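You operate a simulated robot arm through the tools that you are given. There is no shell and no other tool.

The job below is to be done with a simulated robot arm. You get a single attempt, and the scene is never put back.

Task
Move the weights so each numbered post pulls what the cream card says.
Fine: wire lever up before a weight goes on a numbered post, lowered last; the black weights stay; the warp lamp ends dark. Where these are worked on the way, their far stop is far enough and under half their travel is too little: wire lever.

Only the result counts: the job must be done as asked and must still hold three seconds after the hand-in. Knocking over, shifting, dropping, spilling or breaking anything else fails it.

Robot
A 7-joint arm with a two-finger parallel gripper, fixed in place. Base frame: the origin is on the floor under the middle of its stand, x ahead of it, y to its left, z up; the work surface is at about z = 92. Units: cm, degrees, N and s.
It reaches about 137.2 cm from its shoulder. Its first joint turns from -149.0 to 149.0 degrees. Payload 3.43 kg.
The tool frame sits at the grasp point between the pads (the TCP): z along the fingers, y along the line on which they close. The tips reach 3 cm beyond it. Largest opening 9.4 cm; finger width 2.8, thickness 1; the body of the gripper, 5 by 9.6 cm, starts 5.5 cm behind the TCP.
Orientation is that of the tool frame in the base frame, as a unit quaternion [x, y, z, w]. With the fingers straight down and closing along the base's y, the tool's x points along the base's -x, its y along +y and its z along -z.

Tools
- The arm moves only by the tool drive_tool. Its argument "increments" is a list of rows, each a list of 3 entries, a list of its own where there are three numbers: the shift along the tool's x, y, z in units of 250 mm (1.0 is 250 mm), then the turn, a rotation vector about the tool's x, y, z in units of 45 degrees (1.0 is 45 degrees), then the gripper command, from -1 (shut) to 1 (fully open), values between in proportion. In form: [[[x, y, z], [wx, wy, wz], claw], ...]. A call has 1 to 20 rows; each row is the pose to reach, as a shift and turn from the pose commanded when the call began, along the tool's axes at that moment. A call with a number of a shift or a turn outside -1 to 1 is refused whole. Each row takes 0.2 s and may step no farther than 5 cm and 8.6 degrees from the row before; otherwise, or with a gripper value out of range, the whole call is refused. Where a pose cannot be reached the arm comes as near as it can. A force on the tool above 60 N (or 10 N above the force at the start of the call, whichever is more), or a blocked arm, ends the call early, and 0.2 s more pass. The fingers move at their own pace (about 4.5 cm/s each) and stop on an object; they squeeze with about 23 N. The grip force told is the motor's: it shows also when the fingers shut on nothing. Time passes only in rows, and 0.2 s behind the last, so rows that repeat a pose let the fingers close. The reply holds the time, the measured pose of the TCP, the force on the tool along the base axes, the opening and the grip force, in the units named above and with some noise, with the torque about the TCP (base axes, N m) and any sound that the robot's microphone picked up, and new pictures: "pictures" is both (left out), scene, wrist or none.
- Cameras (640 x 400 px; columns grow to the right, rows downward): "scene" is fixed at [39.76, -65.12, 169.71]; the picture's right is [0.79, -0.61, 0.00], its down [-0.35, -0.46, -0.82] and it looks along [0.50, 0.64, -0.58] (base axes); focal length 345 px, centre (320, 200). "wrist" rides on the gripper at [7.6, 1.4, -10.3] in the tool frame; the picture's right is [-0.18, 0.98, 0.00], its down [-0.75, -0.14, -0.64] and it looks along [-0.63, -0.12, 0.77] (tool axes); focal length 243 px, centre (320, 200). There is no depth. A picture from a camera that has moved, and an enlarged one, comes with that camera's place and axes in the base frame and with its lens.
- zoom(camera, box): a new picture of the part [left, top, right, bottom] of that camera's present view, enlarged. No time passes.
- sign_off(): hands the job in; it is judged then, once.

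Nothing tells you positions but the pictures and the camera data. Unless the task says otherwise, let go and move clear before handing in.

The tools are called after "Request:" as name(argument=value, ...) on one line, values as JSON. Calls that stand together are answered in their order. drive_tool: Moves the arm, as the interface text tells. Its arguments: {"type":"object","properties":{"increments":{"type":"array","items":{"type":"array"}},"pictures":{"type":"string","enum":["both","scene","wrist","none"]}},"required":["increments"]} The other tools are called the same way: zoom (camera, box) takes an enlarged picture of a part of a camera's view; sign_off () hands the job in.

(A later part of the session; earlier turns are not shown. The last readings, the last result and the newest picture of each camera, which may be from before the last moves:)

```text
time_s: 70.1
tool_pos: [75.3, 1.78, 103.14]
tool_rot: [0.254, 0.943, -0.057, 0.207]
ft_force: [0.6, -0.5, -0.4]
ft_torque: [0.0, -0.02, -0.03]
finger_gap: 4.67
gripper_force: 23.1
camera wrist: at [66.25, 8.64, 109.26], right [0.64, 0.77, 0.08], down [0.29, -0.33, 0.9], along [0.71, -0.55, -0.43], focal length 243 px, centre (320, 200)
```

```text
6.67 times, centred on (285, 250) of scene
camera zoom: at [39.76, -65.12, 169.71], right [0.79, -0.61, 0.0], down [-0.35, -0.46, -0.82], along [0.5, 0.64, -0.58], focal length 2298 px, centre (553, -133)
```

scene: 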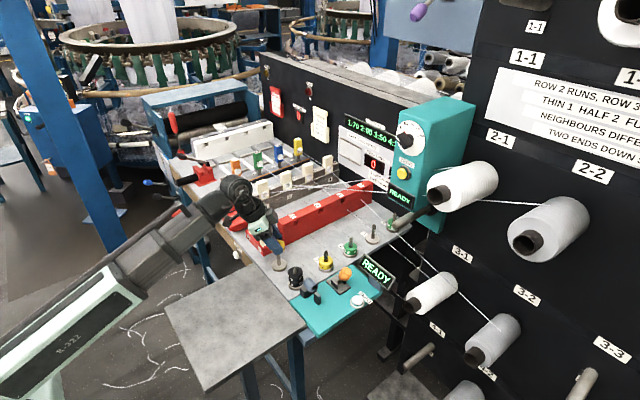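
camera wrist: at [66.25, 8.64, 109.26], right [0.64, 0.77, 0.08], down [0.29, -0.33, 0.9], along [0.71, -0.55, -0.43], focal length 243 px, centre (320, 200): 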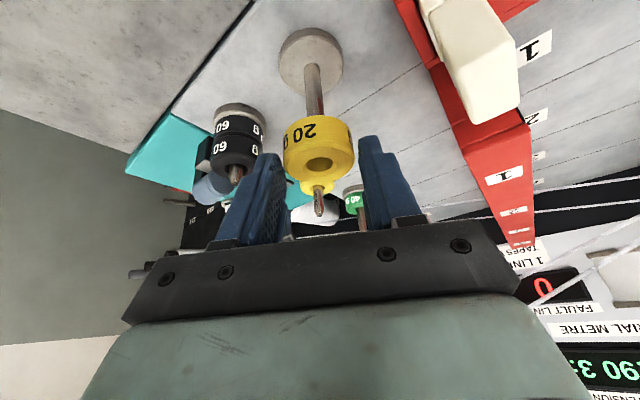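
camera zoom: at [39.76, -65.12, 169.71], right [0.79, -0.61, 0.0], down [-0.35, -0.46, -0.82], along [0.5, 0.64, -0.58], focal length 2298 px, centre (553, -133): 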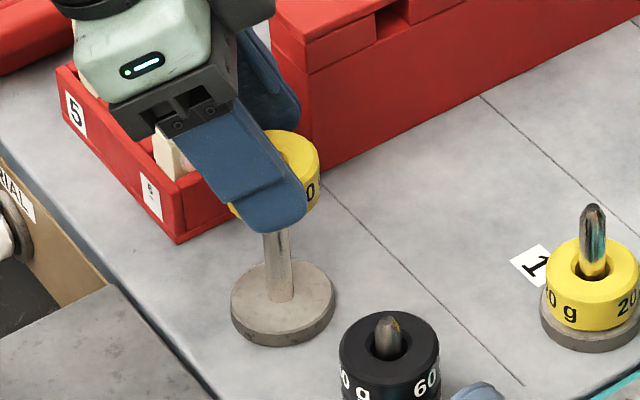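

Alignment looks right: weight axis ≈ (75.85, 1.45) and peg ≈ (75.85, 1.35). I'll lower it onto the peg in small steps, watching the force.

Request:
drive_tool(increments=[[[0.0168, 0, 0.0363], [0, 0, 0], -1], [[0.0336, 0, 0.0726], [0, 0, 0], -1], [[0.0504, 0, 0.109], [0, 0, 0], -1]], pictures="both")

Request:
zoom(camera="wrist", box=[220, 40, 420, 220])

Request:
zoom(camera="scene", box=[250, 220, 320, 280])

```text
time_s: 70.9
tool_pos: [75.14, 1.67, 100.06]
tool_rot: [0.255, 0.943, -0.057, 0.208]
ft_force: [-0.2, -0.2, 0.7]
ft_torque: [0.02, 0.03, 0.0]
finger_gap: 4.67
gripper_force: 23.0
camera wrist: at [66.25, 8.56, 106.23], right [0.64, 0.77, 0.08], down [0.29, -0.33, 0.9], along [0.71, -0.55, -0.43], focal length 243 px, centre (320, 200)
```

scene: 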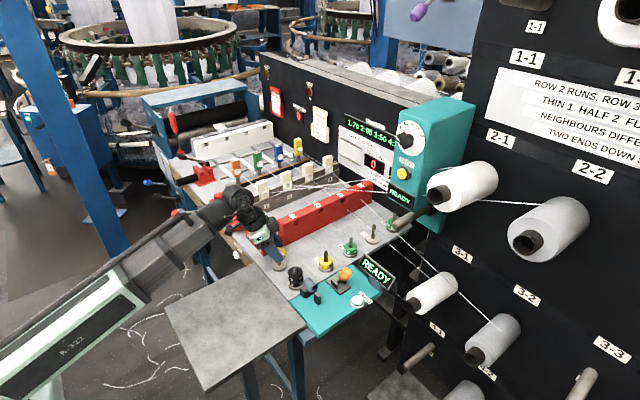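
wrist: 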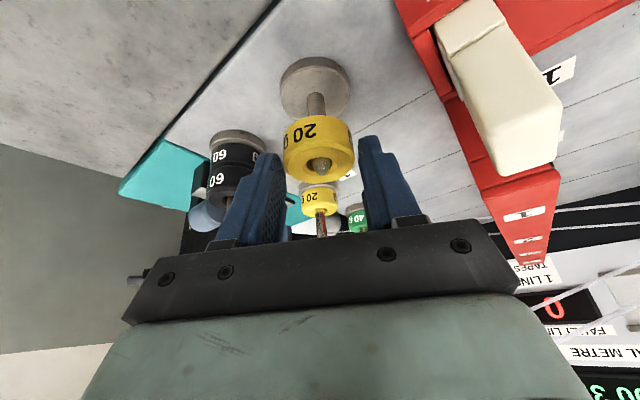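

```text
2.22 times, centred on (320, 130) of wrist
camera zoom: at [66.25, 8.56, 106.23], right [0.64, 0.77, 0.08], down [0.29, -0.33, 0.9], along [0.71, -0.55, -0.43], focal length 539 px, centre (320, 356)
```

zoom: 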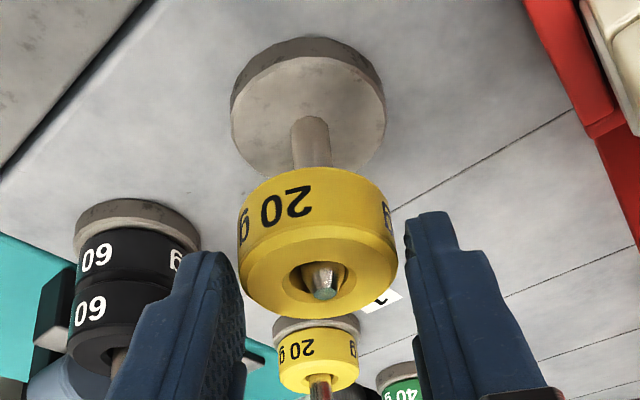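

```text
6.67 times, centred on (285, 250) of scene
camera zoom: at [39.76, -65.12, 169.71], right [0.79, -0.61, 0.0], down [-0.35, -0.46, -0.82], along [0.5, 0.64, -0.58], focal length 2298 px, centre (553, -133)
```

zoom: 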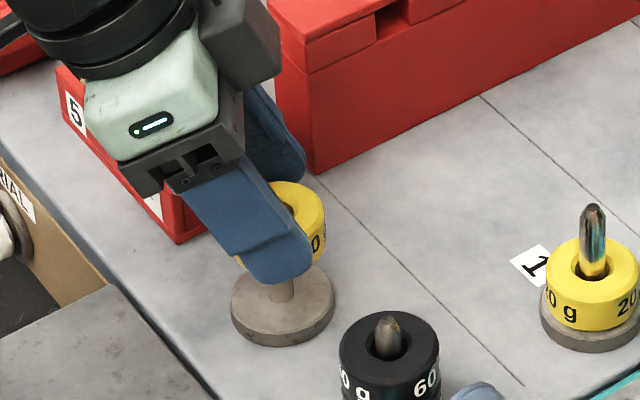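

The peg tip is through the hole and centred. I'll lower the rest of the way.

Request:
drive_tool(increments=[[[0.0168, 0, 0.0363], [0, 0, 0], -1], [[0.0336, 0, 0.0726], [0, 0, 0], -1], [[0.047, 0, 0.1016], [0, 0, 0], -1]], pictures="wrist")

Request:
zoom(camera="wrist", box=[220, 40, 420, 220])

```text
time_s: 71.7
tool_pos: [75.13, 1.74, 97.33]
tool_rot: [0.255, 0.943, -0.057, 0.207]
ft_force: [0.9, -0.4, 0.4]
ft_torque: [-0.03, 0.0, 0.0]
finger_gap: 4.67
gripper_force: 23.7
camera wrist: at [66.24, 8.57, 103.45], right [0.64, 0.77, 0.08], down [0.29, -0.33, 0.9], along [0.71, -0.55, -0.43], focal length 243 px, centre (320, 200)
```

wrist: 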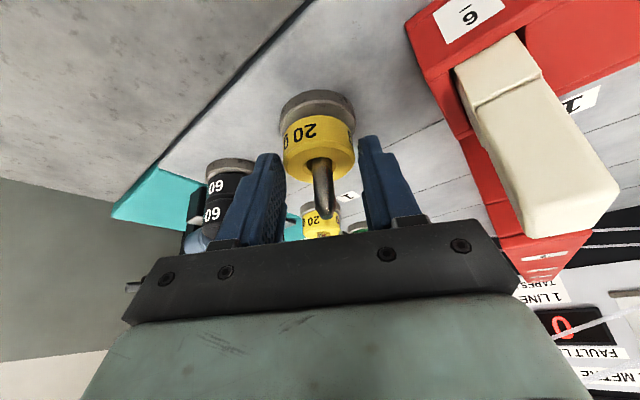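

```text
2.22 times, centred on (320, 130) of wrist
camera zoom: at [66.24, 8.57, 103.45], right [0.64, 0.77, 0.08], down [0.29, -0.33, 0.9], along [0.71, -0.55, -0.43], focal length 539 px, centre (320, 356)
```

zoom: 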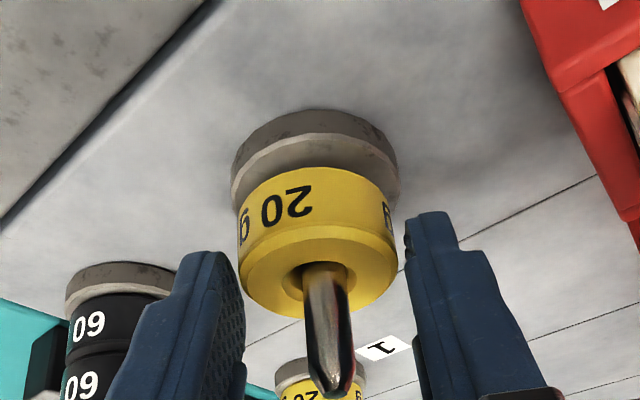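

Request:
drive_tool(increments=[[[0.0034, 0, 0.0073], [0, 0, 0], -1], [[0.0067, 0, 0.0145], [0, 0, 0], -1]], pictures="wrist")

Request:
zoom(camera="wrist", box=[220, 40, 420, 220])

Request:
zoom(camera="scene", box=[250, 220, 320, 280])

```text
time_s: 72.3
tool_pos: [75.21, 1.74, 96.9]
tool_rot: [0.255, 0.943, -0.057, 0.207]
ft_force: [-1.4, -1.0, 2.2]
ft_torque: [0.03, 0.04, 0.02]
finger_gap: 4.69
gripper_force: 22.8
camera wrist: at [66.24, 8.58, 103.06], right [0.64, 0.77, 0.08], down [0.29, -0.33, 0.9], along [0.71, -0.55, -0.43], focal length 243 px, centre (320, 200)
```

wrist: 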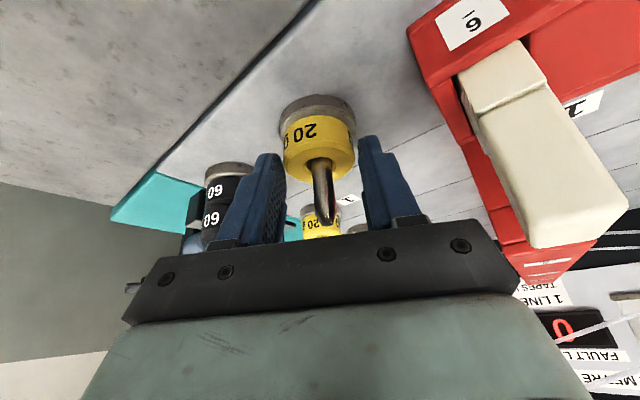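

```text
2.22 times, centred on (320, 130) of wrist
camera zoom: at [66.24, 8.58, 103.06], right [0.64, 0.77, 0.08], down [0.29, -0.33, 0.9], along [0.71, -0.55, -0.43], focal length 539 px, centre (320, 356)
```

zoom: 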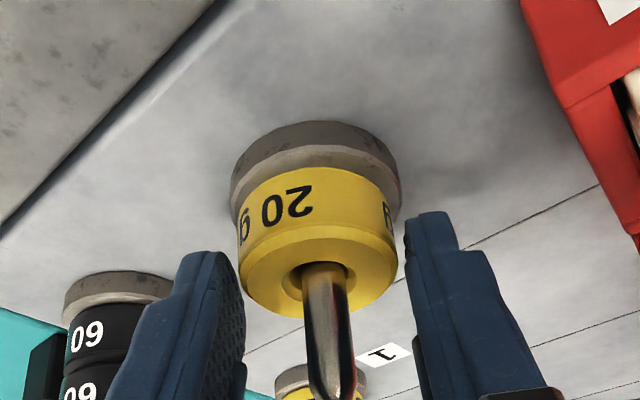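

```text
6.67 times, centred on (285, 250) of scene
camera zoom: at [39.76, -65.12, 169.71], right [0.79, -0.61, 0.0], down [-0.35, -0.46, -0.82], along [0.5, 0.64, -0.58], focal length 2298 px, centre (553, -133)
```

zoom: 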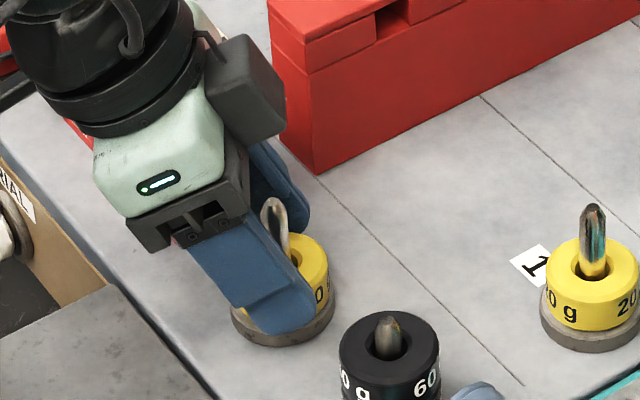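

It's seated (slight contact force). I'll open to about 6.3 cm and rise straight up.

Request:
drive_tool(increments=[[[0, 0, 0], [0, 0, 0], 0.1], [[0, 0, 0], [0, 0, 0], 0.34], [[0, 0, 0], [0, 0, 0], 0.34], [[-0.0168, 0, -0.0363], [0, 0, 0], 0.34], [[-0.0504, 0, -0.109], [0, 0, 0], 0.34], [[-0.1007, 0, -0.218], [0, 0, 0], 0.34], [[-0.1678, 0, -0.3635], [0, 0, 0], 0.34]], pictures="both")

Request:
zoom(camera="scene", box=[250, 220, 320, 280])

```text
time_s: 73.9
tool_pos: [75.33, 1.74, 107.1]
tool_rot: [0.255, 0.943, -0.056, 0.207]
ft_force: [0.8, 0.2, 0.5]
ft_torque: [0.01, 0.01, -0.04]
finger_gap: 6.31
gripper_force: 0.1
camera wrist: at [66.29, 8.61, 113.1], right [0.64, 0.77, 0.08], down [0.29, -0.33, 0.9], along [0.71, -0.55, -0.43], focal length 243 px, centre (320, 200)
```

scene: 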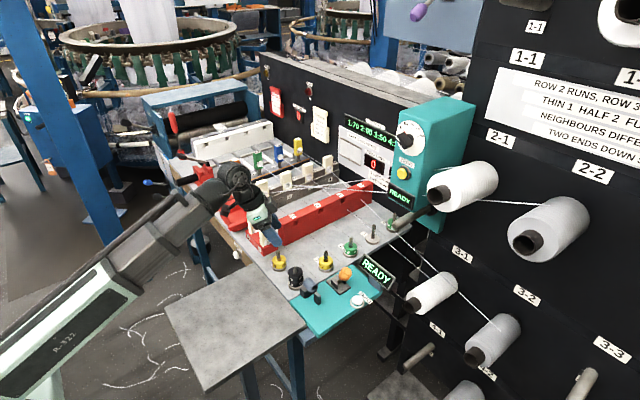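
wrist: 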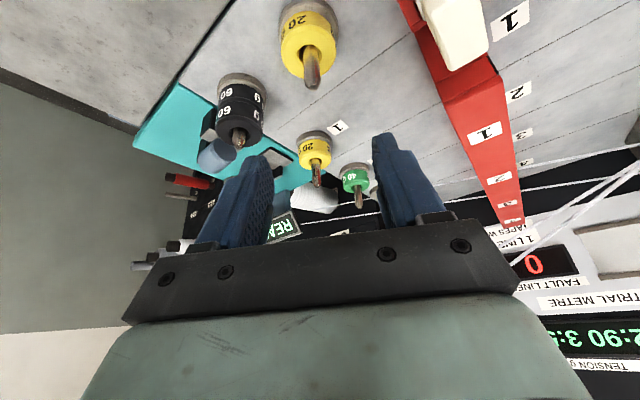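

```text
6.67 times, centred on (285, 250) of scene
camera zoom: at [39.76, -65.12, 169.71], right [0.79, -0.61, 0.0], down [-0.35, -0.46, -0.82], along [0.5, 0.64, -0.58], focal length 2298 px, centre (553, -133)
```

zoom: 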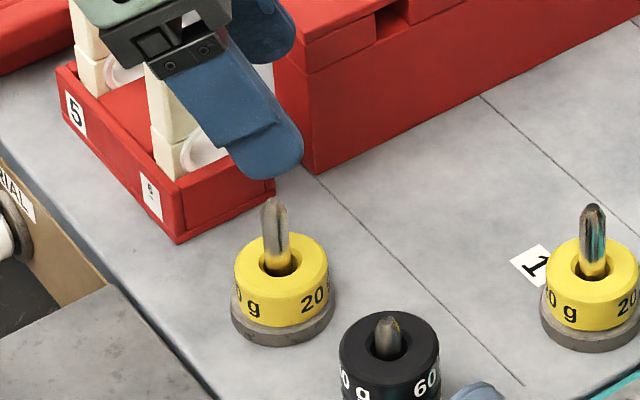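

The 20 g weight sits on the spare peg. Next is post 4, so I'll travel back at safe height.

Request:
drive_tool(increments=[[[-0.145, 0.0445, 0.0615], [0, 0, 0], 0.34], [[-0.29, 0.089, 0.123], [0, 0, 0], 0.34], [[-0.436, 0.1335, 0.1845], [0, 0, 0], 0.34], [[-0.581, 0.178, 0.246], [0, 0, 0], 0.34]], pictures="none")

Request:
drive_tool(increments=[[[-0.145, 0.0445, 0.0615], [0, 0, 0], 0.34], [[-0.29, 0.089, 0.123], [0, 0, 0], 0.34], [[-0.436, 0.1335, 0.1845], [0, 0, 0], 0.34], [[-0.581, 0.178, 0.246], [0, 0, 0], 0.34]], pictures="both")

Request:
zoom(camera="wrist", box=[240, 0, 440, 180])

Request:
zoom(camera="scene", box=[340, 160, 460, 250])

```text
time_s: 74.9
tool_pos: [91.16, -2.36, 107.31]
tool_rot: [0.254, 0.943, -0.057, 0.206]
ft_force: [0.1, 0.4, 0.3]
ft_torque: [-0.04, 0.02, 0.03]
finger_gap: 6.29
gripper_force: 0.0
```

```text
time_s: 75.9
tool_pos: [106.81, -6.35, 107.9]
tool_rot: [0.254, 0.943, -0.056, 0.207]
ft_force: [-1.1, -0.2, 0.1]
ft_torque: [0.01, -0.01, -0.02]
finger_gap: 6.31
gripper_force: 0.0
camera wrist: at [98.0, 0.51, 114.06], right [0.64, 0.77, 0.08], down [0.29, -0.33, 0.9], along [0.71, -0.55, -0.43], focal length 243 px, centre (320, 200)
```

scene: 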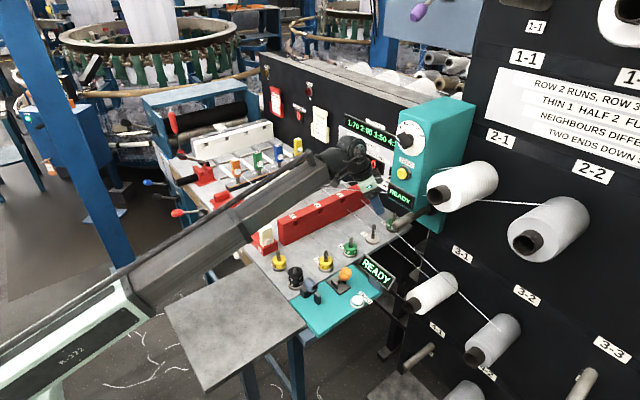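
wrist: 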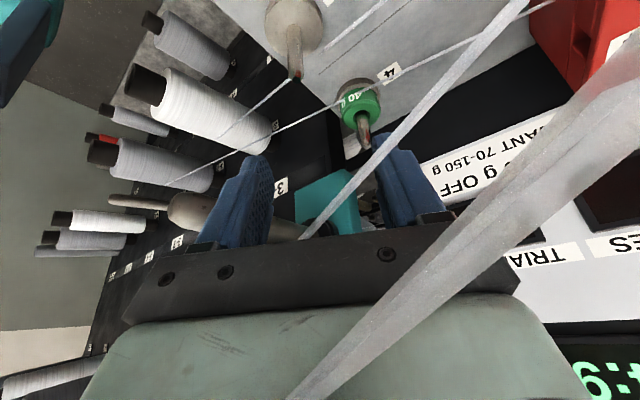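

```text
2.22 times, centred on (340, 90) of wrist
camera zoom: at [98.0, 0.51, 114.06], right [0.64, 0.77, 0.08], down [0.29, -0.33, 0.9], along [0.71, -0.55, -0.43], focal length 539 px, centre (276, 444)
```

zoom: 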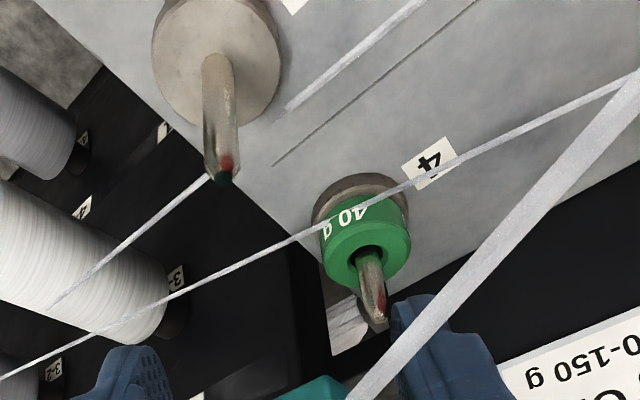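

```text
4.44 times, centred on (400, 205) of scene
camera zoom: at [39.76, -65.12, 169.71], right [0.79, -0.61, 0.0], down [-0.35, -0.46, -0.82], along [0.5, 0.64, -0.58], focal length 1532 px, centre (-36, 178)
```

zoom: 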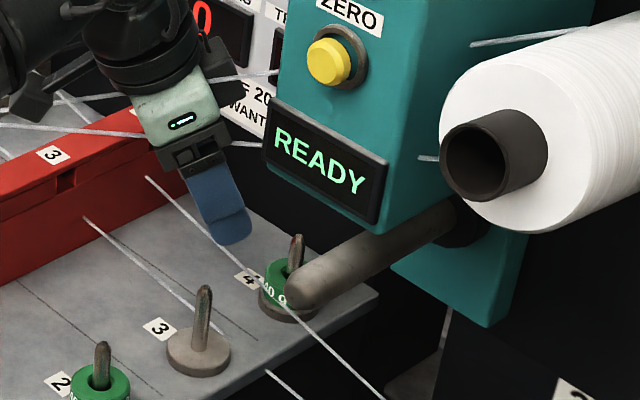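

Post 4 is at about (116.8, -7.5), consistent with 10 cm spacing. I'll hover over it; the tool leans away from the teal box.

Request:
drive_tool(increments=[[[-0.086, 0.054, 0.082], [0, 0, 0], 0.34], [[-0.173, 0.107, 0.165], [0, 0, 0], 0.34], [[-0.259, 0.161, 0.247], [0, 0, 0], 0.34]], pictures="both")

Request:
zoom(camera="wrist", box=[220, 60, 420, 240])

Request:
zoom(camera="scene", box=[340, 160, 460, 250])

```text
time_s: 76.7
tool_pos: [116.36, -7.19, 105.07]
tool_rot: [0.255, 0.943, -0.056, 0.208]
ft_force: [0.4, -0.6, 0.3]
ft_torque: [0.04, -0.02, 0.04]
finger_gap: 6.3
gripper_force: 0.0
camera wrist: at [107.37, -0.31, 111.23], right [0.64, 0.77, 0.08], down [0.29, -0.33, 0.9], along [0.71, -0.55, -0.43], focal length 243 px, centre (320, 200)
```

scene: 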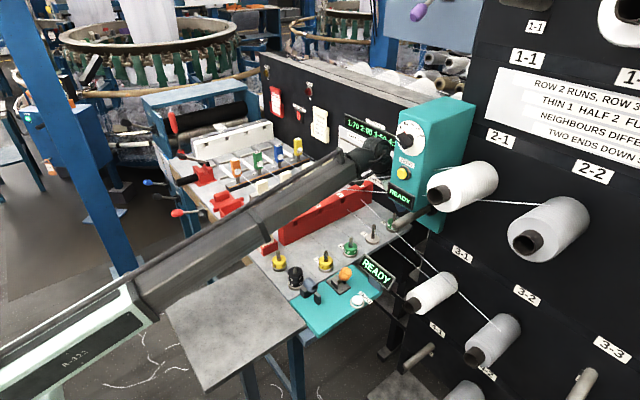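
wrist: 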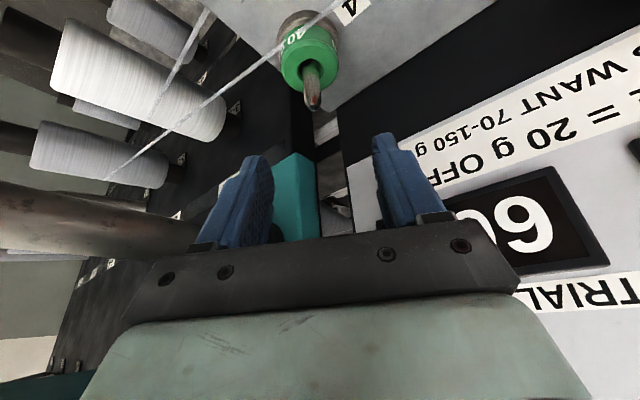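

```text
2.22 times, centred on (320, 150) of wrist
camera zoom: at [107.37, -0.31, 111.23], right [0.64, 0.77, 0.08], down [0.29, -0.33, 0.9], along [0.71, -0.55, -0.43], focal length 539 px, centre (320, 311)
```

zoom: 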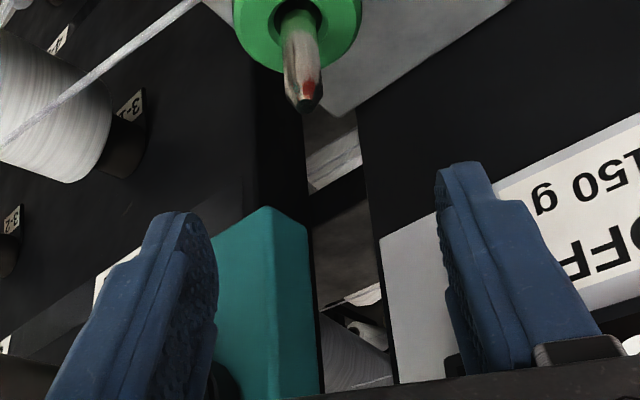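

```text
4.44 times, centred on (400, 205) of scene
camera zoom: at [39.76, -65.12, 169.71], right [0.79, -0.61, 0.0], down [-0.35, -0.46, -0.82], along [0.5, 0.64, -0.58], focal length 1532 px, centre (-36, 178)
```

zoom: 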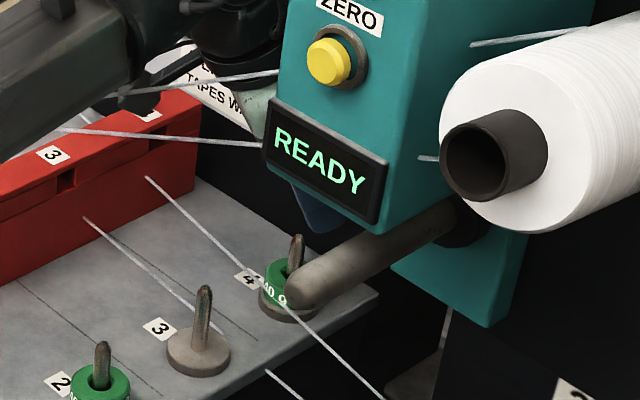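

Aligned to about 1 mm. I'll descend 5 cm and check.

Request:
drive_tool(increments=[[[0.0426, -0.002, 0.0905], [0, 0, 0], 0.34], [[0.0852, -0.004, 0.181], [0, 0, 0], 0.34]], pictures="wrist")

Request:
zoom(camera="wrist", box=[220, 60, 420, 240])

```text
time_s: 77.3
tool_pos: [116.39, -7.34, 100.06]
tool_rot: [0.254, 0.943, -0.057, 0.207]
ft_force: [-1.0, -0.3, -0.5]
ft_torque: [0.0, 0.01, -0.01]
finger_gap: 6.29
gripper_force: 0.0
camera wrist: at [107.25, -0.45, 106.18], right [0.64, 0.77, 0.08], down [0.29, -0.33, 0.9], along [0.71, -0.55, -0.43], focal length 243 px, centre (320, 200)
```

wrist: 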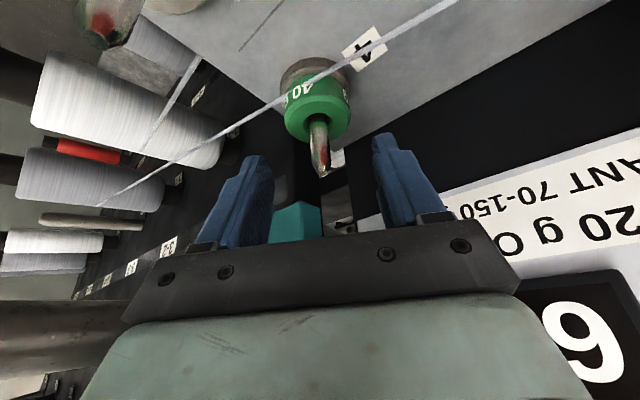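

```text
2.22 times, centred on (320, 150) of wrist
camera zoom: at [107.25, -0.45, 106.18], right [0.64, 0.77, 0.08], down [0.29, -0.33, 0.9], along [0.71, -0.55, -0.43], focal length 539 px, centre (320, 311)
```

zoom: 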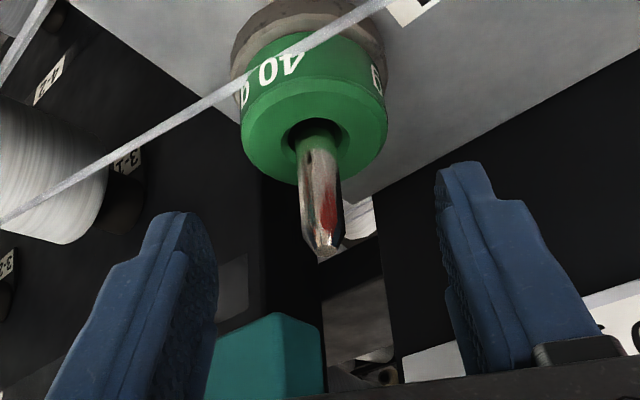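

Centred to within 1–2 mm, with a slight +lateral correction needed. I'll go down and close on the 40 g weight.

Request:
drive_tool(increments=[[[0.0274, 0.0048, 0.0592], [0, 0, 0], 0.34], [[0.0548, 0.0048, 0.1184], [0, 0, 0], 0.34], [[0.0548, 0.0048, 0.1184], [0, 0, 0], 0.34]], pictures="wrist")

Request:
zoom(camera="wrist", box=[220, 100, 420, 240])

```text
time_s: 78.1
tool_pos: [116.26, -7.33, 96.76]
tool_rot: [0.255, 0.943, -0.056, 0.207]
ft_force: [0.0, -0.1, -0.5]
ft_torque: [0.0, -0.01, 0.02]
finger_gap: 6.31
gripper_force: 0.1
camera wrist: at [107.32, -0.35, 102.91], right [0.64, 0.77, 0.08], down [0.29, -0.33, 0.9], along [0.71, -0.55, -0.43], focal length 243 px, centre (320, 200)
```

wrist: 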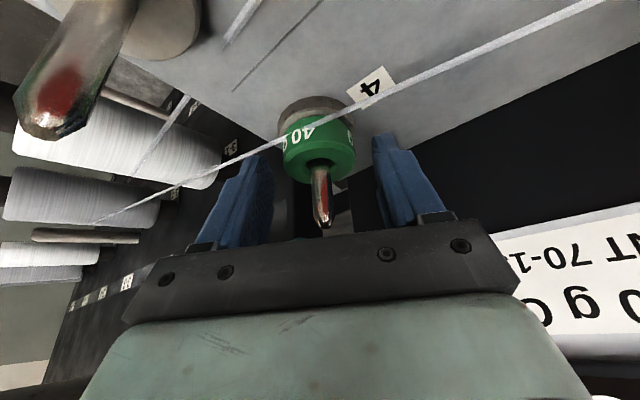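

```text
2.86 times, centred on (320, 170) of wrist
camera zoom: at [107.32, -0.35, 102.91], right [0.64, 0.77, 0.08], down [0.29, -0.33, 0.9], along [0.71, -0.55, -0.43], focal length 693 px, centre (320, 286)
```

zoom: 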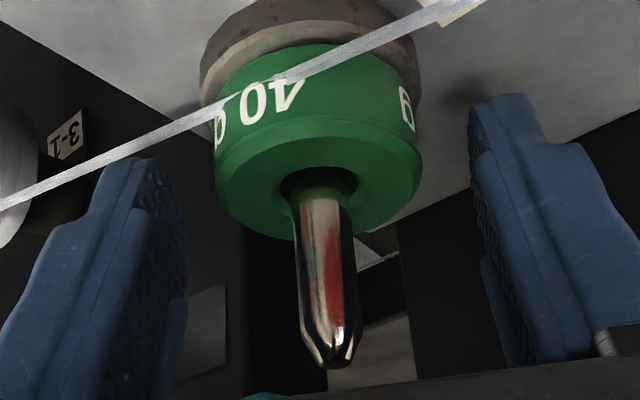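

Request:
drive_tool(increments=[[[0, 0, 0], [0, 0, 0], 0.1], [[0, 0, 0], [0, 0, 0], -0.2], [[0, 0, 0], [0, 0, 0], -1], [[0, 0, 0], [0, 0, 0], -1]], pictures="none")

Request:
drive_tool(increments=[[[-0.0126, 0, -0.0272], [0, 0, 0], -1], [[-0.0252, 0, -0.0545], [0, 0, 0], -1]], pictures="wrist")

Request:
zoom(camera="wrist", box=[220, 100, 420, 240])

```text
time_s: 79.1
tool_pos: [116.22, -7.16, 96.69]
tool_rot: [0.255, 0.943, -0.057, 0.207]
ft_force: [-0.6, -0.2, -0.3]
ft_torque: [0.0, 0.0, 0.0]
finger_gap: 4.79
gripper_force: 23.0
```

```text
time_s: 79.7
tool_pos: [116.3, -7.22, 98.32]
tool_rot: [0.255, 0.943, -0.057, 0.207]
ft_force: [-0.9, 0.9, -1.1]
ft_torque: [-0.01, 0.01, 0.01]
finger_gap: 4.77
gripper_force: 23.2
camera wrist: at [107.31, -0.35, 104.44], right [0.64, 0.77, 0.08], down [0.29, -0.33, 0.9], along [0.71, -0.55, -0.43], focal length 243 px, centre (320, 200)
```

wrist: 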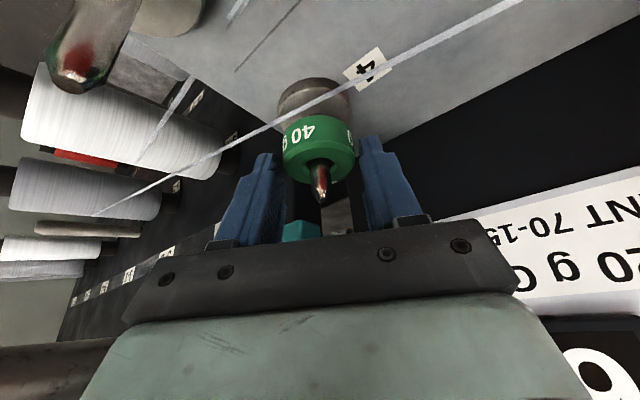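

```text
2.86 times, centred on (320, 170) of wrist
camera zoom: at [107.31, -0.35, 104.44], right [0.64, 0.77, 0.08], down [0.29, -0.33, 0.9], along [0.71, -0.55, -0.43], focal length 693 px, centre (320, 286)
```

zoom: 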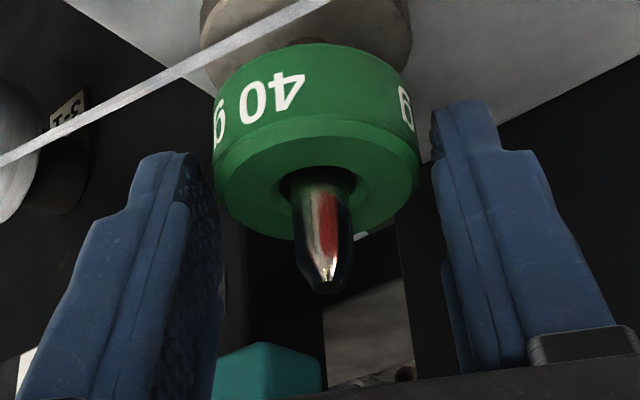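

The 40 g weight comes up cleanly. I'll lift it clear and move it over to post 3.

Request:
drive_tool(increments=[[[-0.05, 0, -0.109], [0, 0, 0], -1], [[-0.1, 0, -0.218], [0, 0, 0], -1], [[-0.134, 0, -0.29], [0, 0, 0], -1]], pictures="none")

Request:
drive_tool(increments=[[[0.105, -0.066, -0.05], [0, 0, 0], -1], [[0.21, -0.132, -0.1], [0, 0, 0], -1], [[0.316, -0.2, -0.148], [0, 0, 0], -1], [[0.316, -0.2, -0.148], [0, 0, 0], -1]], pictures="both")

Request:
zoom(camera="wrist", box=[220, 20, 420, 220])

```text
time_s: 80.5
tool_pos: [116.5, -7.21, 106.13]
tool_rot: [0.254, 0.943, -0.056, 0.206]
ft_force: [0.6, 0.5, -0.6]
ft_torque: [-0.02, -0.01, 0.0]
finger_gap: 4.78
gripper_force: 23.0
```

```text
time_s: 81.5
tool_pos: [106.28, -7.07, 106.27]
tool_rot: [0.255, 0.943, -0.056, 0.207]
ft_force: [0.6, 0.2, 0.5]
ft_torque: [-0.01, -0.02, 0.0]
finger_gap: 4.74
gripper_force: 23.3
camera wrist: at [97.3, -0.24, 112.45], right [0.64, 0.77, 0.08], down [0.29, -0.33, 0.9], along [0.71, -0.55, -0.43], focal length 243 px, centre (320, 200)
```

scene: 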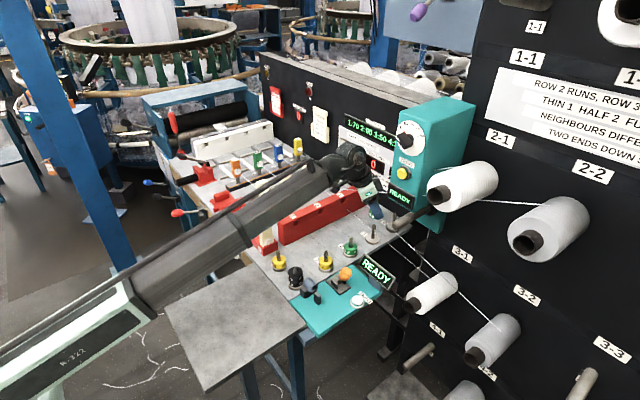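
wrist: 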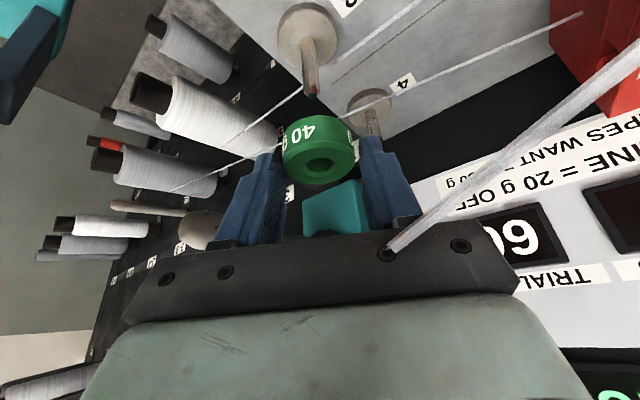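

```text
2.00 times, centred on (320, 120) of wrist
camera zoom: at [97.3, -0.24, 112.45], right [0.64, 0.77, 0.08], down [0.29, -0.33, 0.9], along [0.71, -0.55, -0.43], focal length 485 px, centre (320, 360)
```

zoom: 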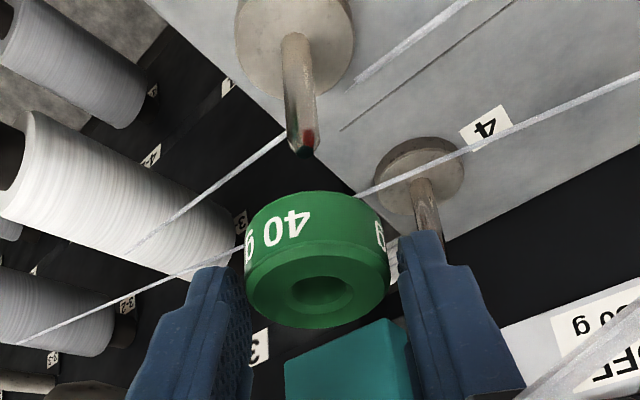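

Request:
drive_tool(increments=[[[0.0258, -0.0072, 0.0557], [0, 0, 0], -1], [[0.0516, -0.0072, 0.1115], [0, 0, 0], -1], [[0.0516, -0.0072, 0.1115], [0, 0, 0], -1]], pictures="wrist")

Request:
zoom(camera="wrist", box=[220, 40, 420, 220])

Request:
zoom(camera="scene", box=[340, 190, 420, 250])

```text
time_s: 82.3
tool_pos: [106.2, -7.26, 103.25]
tool_rot: [0.255, 0.943, -0.056, 0.207]
ft_force: [-0.4, -0.4, -0.5]
ft_torque: [0.0, 0.0, -0.03]
finger_gap: 4.75
gripper_force: 22.5
camera wrist: at [97.18, -0.42, 109.37], right [0.64, 0.77, 0.08], down [0.29, -0.33, 0.9], along [0.71, -0.55, -0.43], focal length 243 px, centre (320, 200)
```

wrist: 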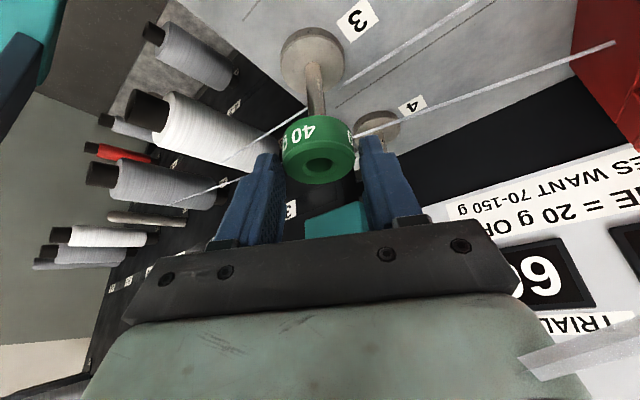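

```text
2.22 times, centred on (320, 130) of wrist
camera zoom: at [97.18, -0.42, 109.37], right [0.64, 0.77, 0.08], down [0.29, -0.33, 0.9], along [0.71, -0.55, -0.43], focal length 539 px, centre (320, 356)
```

zoom: 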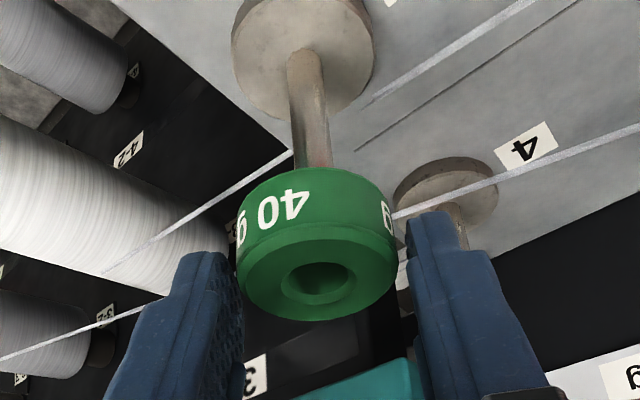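

```text
6.67 times, centred on (380, 220) of scene
camera zoom: at [39.76, -65.12, 169.71], right [0.79, -0.61, 0.0], down [-0.35, -0.46, -0.82], along [0.5, 0.64, -0.58], focal length 2298 px, centre (-80, 67)
```

zoom: 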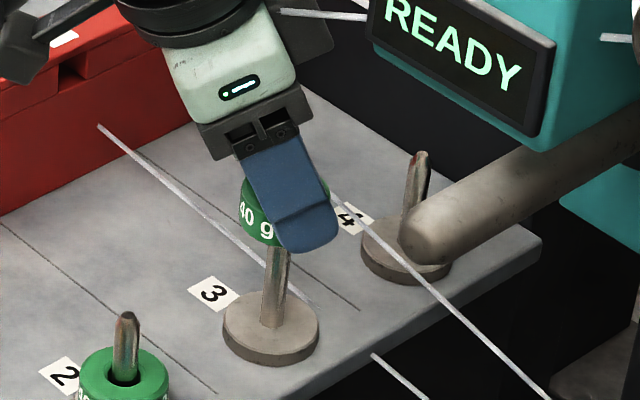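

Compared with the successful spare-peg placement, the post sits about 1 mm to one side. I'll correct by +1 mm and lower until the tip enters the hole.

Request:
drive_tool(increments=[[[0.0168, 0.004, 0.0363], [0, 0, 0], -1], [[0.0336, 0.004, 0.0726], [0, 0, 0], -1], [[0.0528, 0.004, 0.1142], [0, 0, 0], -1]], pictures="wrist")

Request:
zoom(camera="wrist", box=[220, 40, 420, 220])

```text
time_s: 83.1
tool_pos: [106.28, -7.34, 100.14]
tool_rot: [0.254, 0.943, -0.055, 0.208]
ft_force: [0.1, -0.5, -0.2]
ft_torque: [-0.02, -0.01, 0.01]
finger_gap: 4.75
gripper_force: 22.8
camera wrist: at [97.22, -0.4, 106.25], right [0.64, 0.77, 0.08], down [0.29, -0.33, 0.9], along [0.71, -0.55, -0.43], focal length 243 px, centre (320, 200)
```

wrist: 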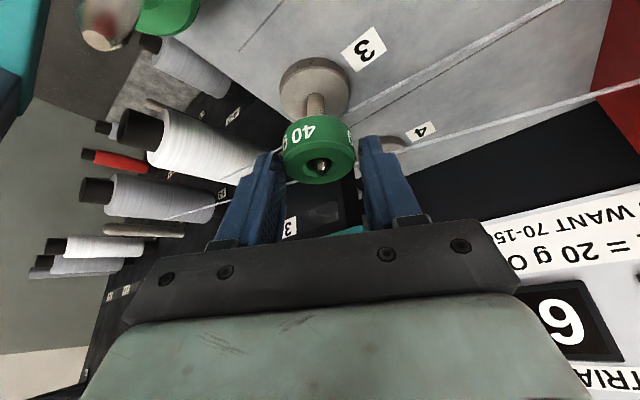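

```text
2.22 times, centred on (320, 130) of wrist
camera zoom: at [97.22, -0.4, 106.25], right [0.64, 0.77, 0.08], down [0.29, -0.33, 0.9], along [0.71, -0.55, -0.43], focal length 539 px, centre (320, 356)
```

zoom: 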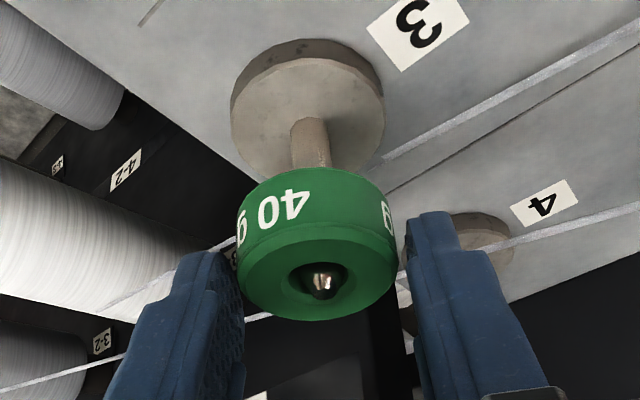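

The tip is centred in the hole. I'll lower it to seat and then check the WARP lamp.

Request:
drive_tool(increments=[[[0.0168, 0, 0.0363], [0, 0, 0], -1], [[0.0336, 0, 0.0726], [0, 0, 0], -1], [[0.047, 0, 0.1016], [0, 0, 0], -1], [[0.0537, 0, 0.1162], [0, 0, 0], -1]], pictures="both")

Request:
zoom(camera="wrist", box=[220, 40, 420, 220])

Request:
zoom(camera="scene", box=[260, 60, 420, 200])

```text
time_s: 84.1
tool_pos: [106.14, -7.22, 96.9]
tool_rot: [0.255, 0.943, -0.056, 0.207]
ft_force: [-0.6, -0.6, 0.3]
ft_torque: [0.01, 0.03, -0.01]
finger_gap: 4.75
gripper_force: 23.3
camera wrist: at [97.23, -0.36, 103.04], right [0.64, 0.77, 0.08], down [0.29, -0.33, 0.9], along [0.71, -0.55, -0.43], focal length 243 px, centre (320, 200)
```

scene: 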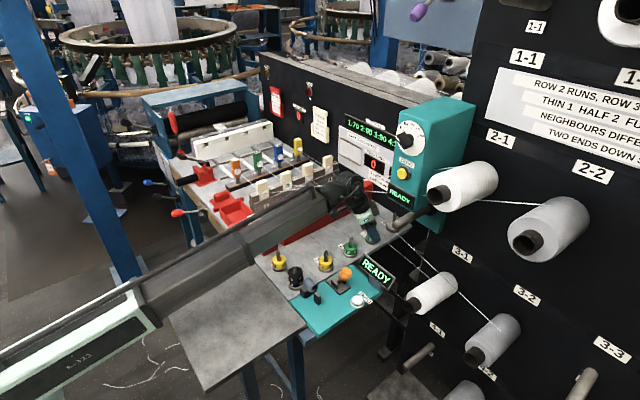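
wrist: 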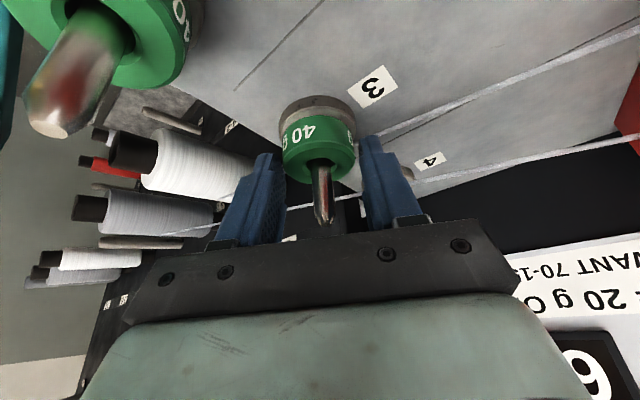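

```text
2.22 times, centred on (320, 130) of wrist
camera zoom: at [97.23, -0.36, 103.04], right [0.64, 0.77, 0.08], down [0.29, -0.33, 0.9], along [0.71, -0.55, -0.43], focal length 539 px, centre (320, 356)
```

zoom: 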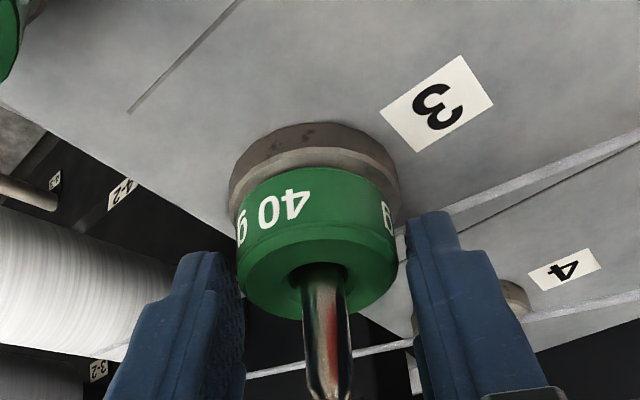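

```text
2.86 times, centred on (340, 130) of scene
camera zoom: at [39.76, -65.12, 169.71], right [0.79, -0.61, 0.0], down [-0.35, -0.46, -0.82], along [0.5, 0.64, -0.58], focal length 985 px, centre (263, 400)
```

zoom: 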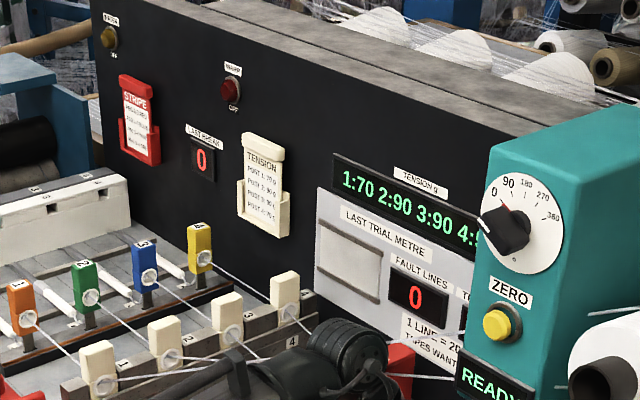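

Post 3 now reads 90, and the WARP lamp and LAST BREAK haven't reacted. I'll settle it, release and rise.

Request:
drive_tool(increments=[[[0.0025, 0, 0.0054], [0, 0, 0], -1], [[0.0025, 0, 0.0054], [0, 0, 0], 0.1], [[0.0025, 0, 0.0054], [0, 0, 0], 0.34], [[0.0025, 0, 0.0054], [0, 0, 0], 0.34], [[-0.0143, 0, -0.0309], [0, 0, 0], 0.34], [[-0.0479, 0, -0.1036], [0, 0, 0], 0.34], [[-0.0982, 0, -0.2126], [0, 0, 0], 0.34], [[-0.165, 0, -0.358], [0, 0, 0], 0.34]], pictures="both")

Request:
zoom(camera="scene", box=[340, 190, 420, 250])

Request:
zoom(camera="scene", box=[260, 60, 420, 200])

```text
time_s: 85.9
tool_pos: [106.27, -7.31, 106.54]
tool_rot: [0.255, 0.943, -0.057, 0.206]
ft_force: [-0.6, -0.3, -0.9]
ft_torque: [0.02, 0.05, 0.0]
finger_gap: 6.26
gripper_force: 0.0
camera wrist: at [97.27, -0.28, 112.81], right [0.64, 0.77, 0.08], down [0.29, -0.33, 0.9], along [0.71, -0.55, -0.43], focal length 243 px, centre (320, 200)
```

scene: 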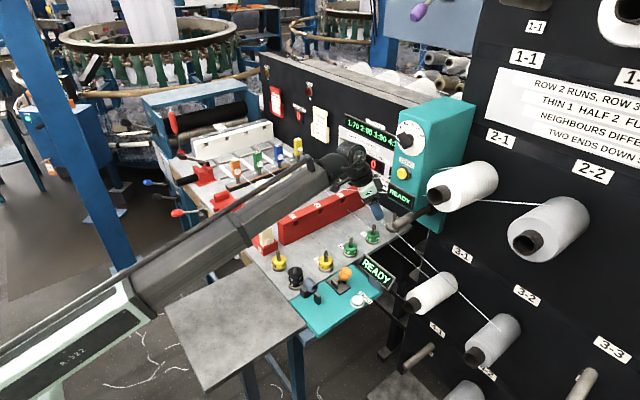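
wrist: 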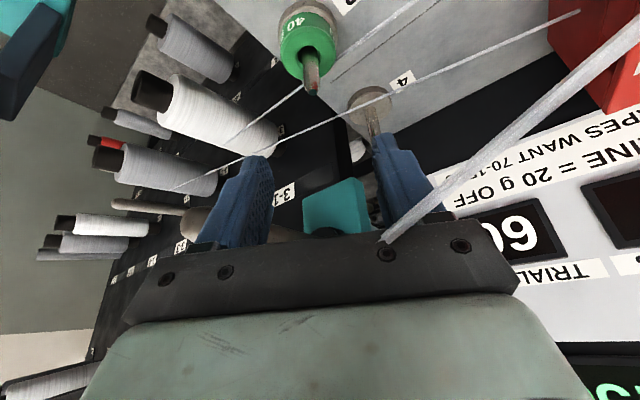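

```text
6.67 times, centred on (380, 220) of scene
camera zoom: at [39.76, -65.12, 169.71], right [0.79, -0.61, 0.0], down [-0.35, -0.46, -0.82], along [0.5, 0.64, -0.58], focal length 2298 px, centre (-80, 67)
```

zoom: 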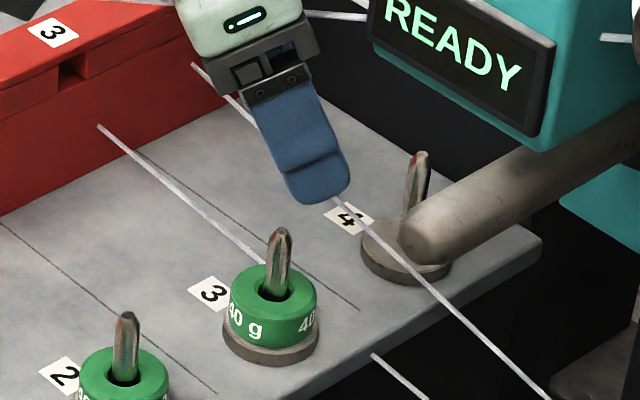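

```text
2.86 times, centred on (340, 130) of scene
camera zoom: at [39.76, -65.12, 169.71], right [0.79, -0.61, 0.0], down [-0.35, -0.46, -0.82], along [0.5, 0.64, -0.58], focal length 985 px, centre (263, 400)
```

zoom: 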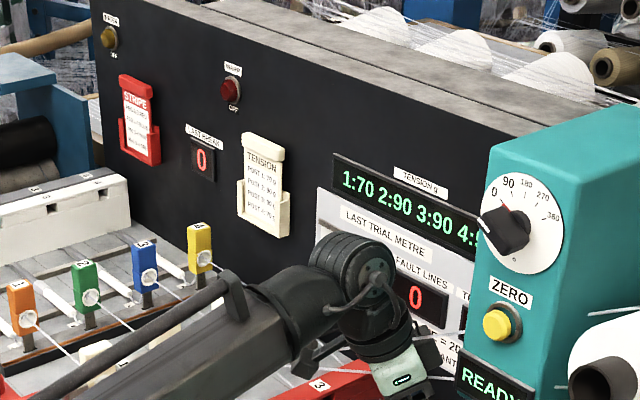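

Post 3 is done. Going back to the spare peg for the 20 g weight.

Request:
drive_tool(increments=[[[0.141, -0.039, -0.068], [0, 0, 0], 0.34], [[0.2825, -0.0785, -0.1355], [0, 0, 0], 0.34], [[0.424, -0.118, -0.203], [0, 0, 0], 0.34], [[0.565, -0.157, -0.271], [0, 0, 0], 0.34]], pictures="none")

Request:
drive_tool(increments=[[[0.141, -0.039, -0.068], [0, 0, 0], 0.34], [[0.2825, -0.0785, -0.1355], [0, 0, 0], 0.34], [[0.424, -0.118, -0.203], [0, 0, 0], 0.34], [[0.565, -0.157, -0.271], [0, 0, 0], 0.34], [[0.565, -0.157, -0.271], [0, 0, 0], 0.34]], pictures="wrist")

Request:
zoom(camera="wrist", box=[220, 0, 420, 160])

```text
time_s: 86.9
tool_pos: [90.78, -2.62, 106.92]
tool_rot: [0.255, 0.943, -0.057, 0.207]
ft_force: [0.9, 0.2, 0.5]
ft_torque: [0.01, 0.02, 0.01]
finger_gap: 6.3
gripper_force: 0.0
```

```text
time_s: 88.1
tool_pos: [75.26, 1.66, 107.22]
tool_rot: [0.255, 0.943, -0.057, 0.208]
ft_force: [-0.4, -0.1, -0.3]
ft_torque: [0.01, -0.01, -0.06]
finger_gap: 6.29
gripper_force: 0.0
camera wrist: at [66.21, 8.62, 113.34], right [0.64, 0.77, 0.08], down [0.29, -0.33, 0.9], along [0.71, -0.55, -0.43], focal length 243 px, centre (320, 200)
```

wrist: 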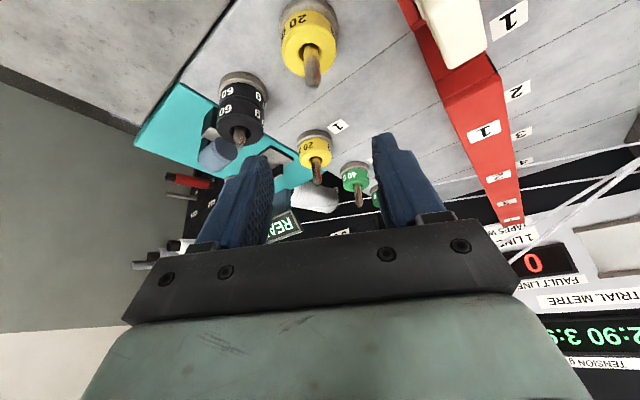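

```text
2.50 times, centred on (320, 80) of wrist
camera zoom: at [66.21, 8.62, 113.34], right [0.64, 0.77, 0.08], down [0.29, -0.33, 0.9], along [0.71, -0.55, -0.43], focal length 606 px, centre (320, 500)
```

zoom: 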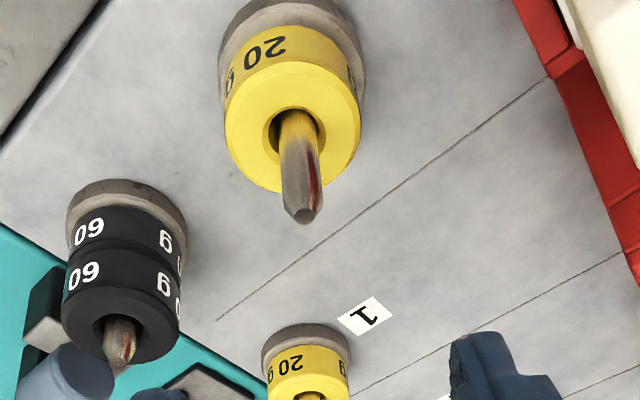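

Request:
drive_tool(increments=[[[0.0403, 0, 0.0872], [0, 0, 0], 0.34], [[0.0806, 0, 0.1744], [0, 0, 0], 0.34], [[0.121, 0, 0.2616], [0, 0, 0], 0.34], [[0.121, 0, 0.2616], [0, 0, 0], 0.34]], pictures="wrist")

Request:
zoom(camera="wrist", box=[220, 60, 420, 240])

```text
time_s: 89.1
tool_pos: [75.18, 1.73, 99.99]
tool_rot: [0.254, 0.943, -0.056, 0.207]
ft_force: [-0.6, -0.1, 0.3]
ft_torque: [0.02, -0.03, 0.04]
finger_gap: 6.31
gripper_force: 0.0
camera wrist: at [66.21, 8.65, 106.13], right [0.64, 0.77, 0.08], down [0.29, -0.33, 0.9], along [0.71, -0.55, -0.43], focal length 243 px, centre (320, 200)
```

wrist: 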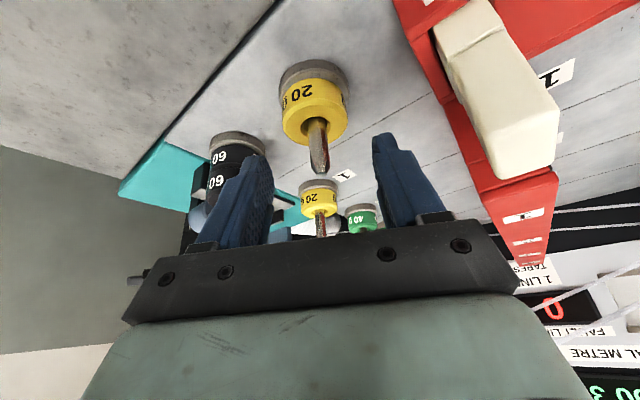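

```text
2.22 times, centred on (320, 150) of wrist
camera zoom: at [66.21, 8.65, 106.13], right [0.64, 0.77, 0.08], down [0.29, -0.33, 0.9], along [0.71, -0.55, -0.43], focal length 539 px, centre (320, 311)
```

zoom: 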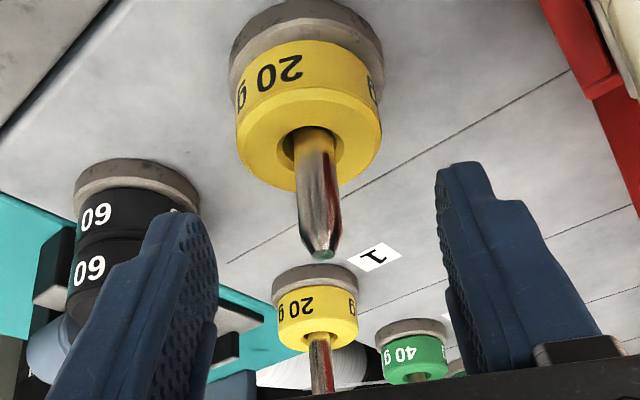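

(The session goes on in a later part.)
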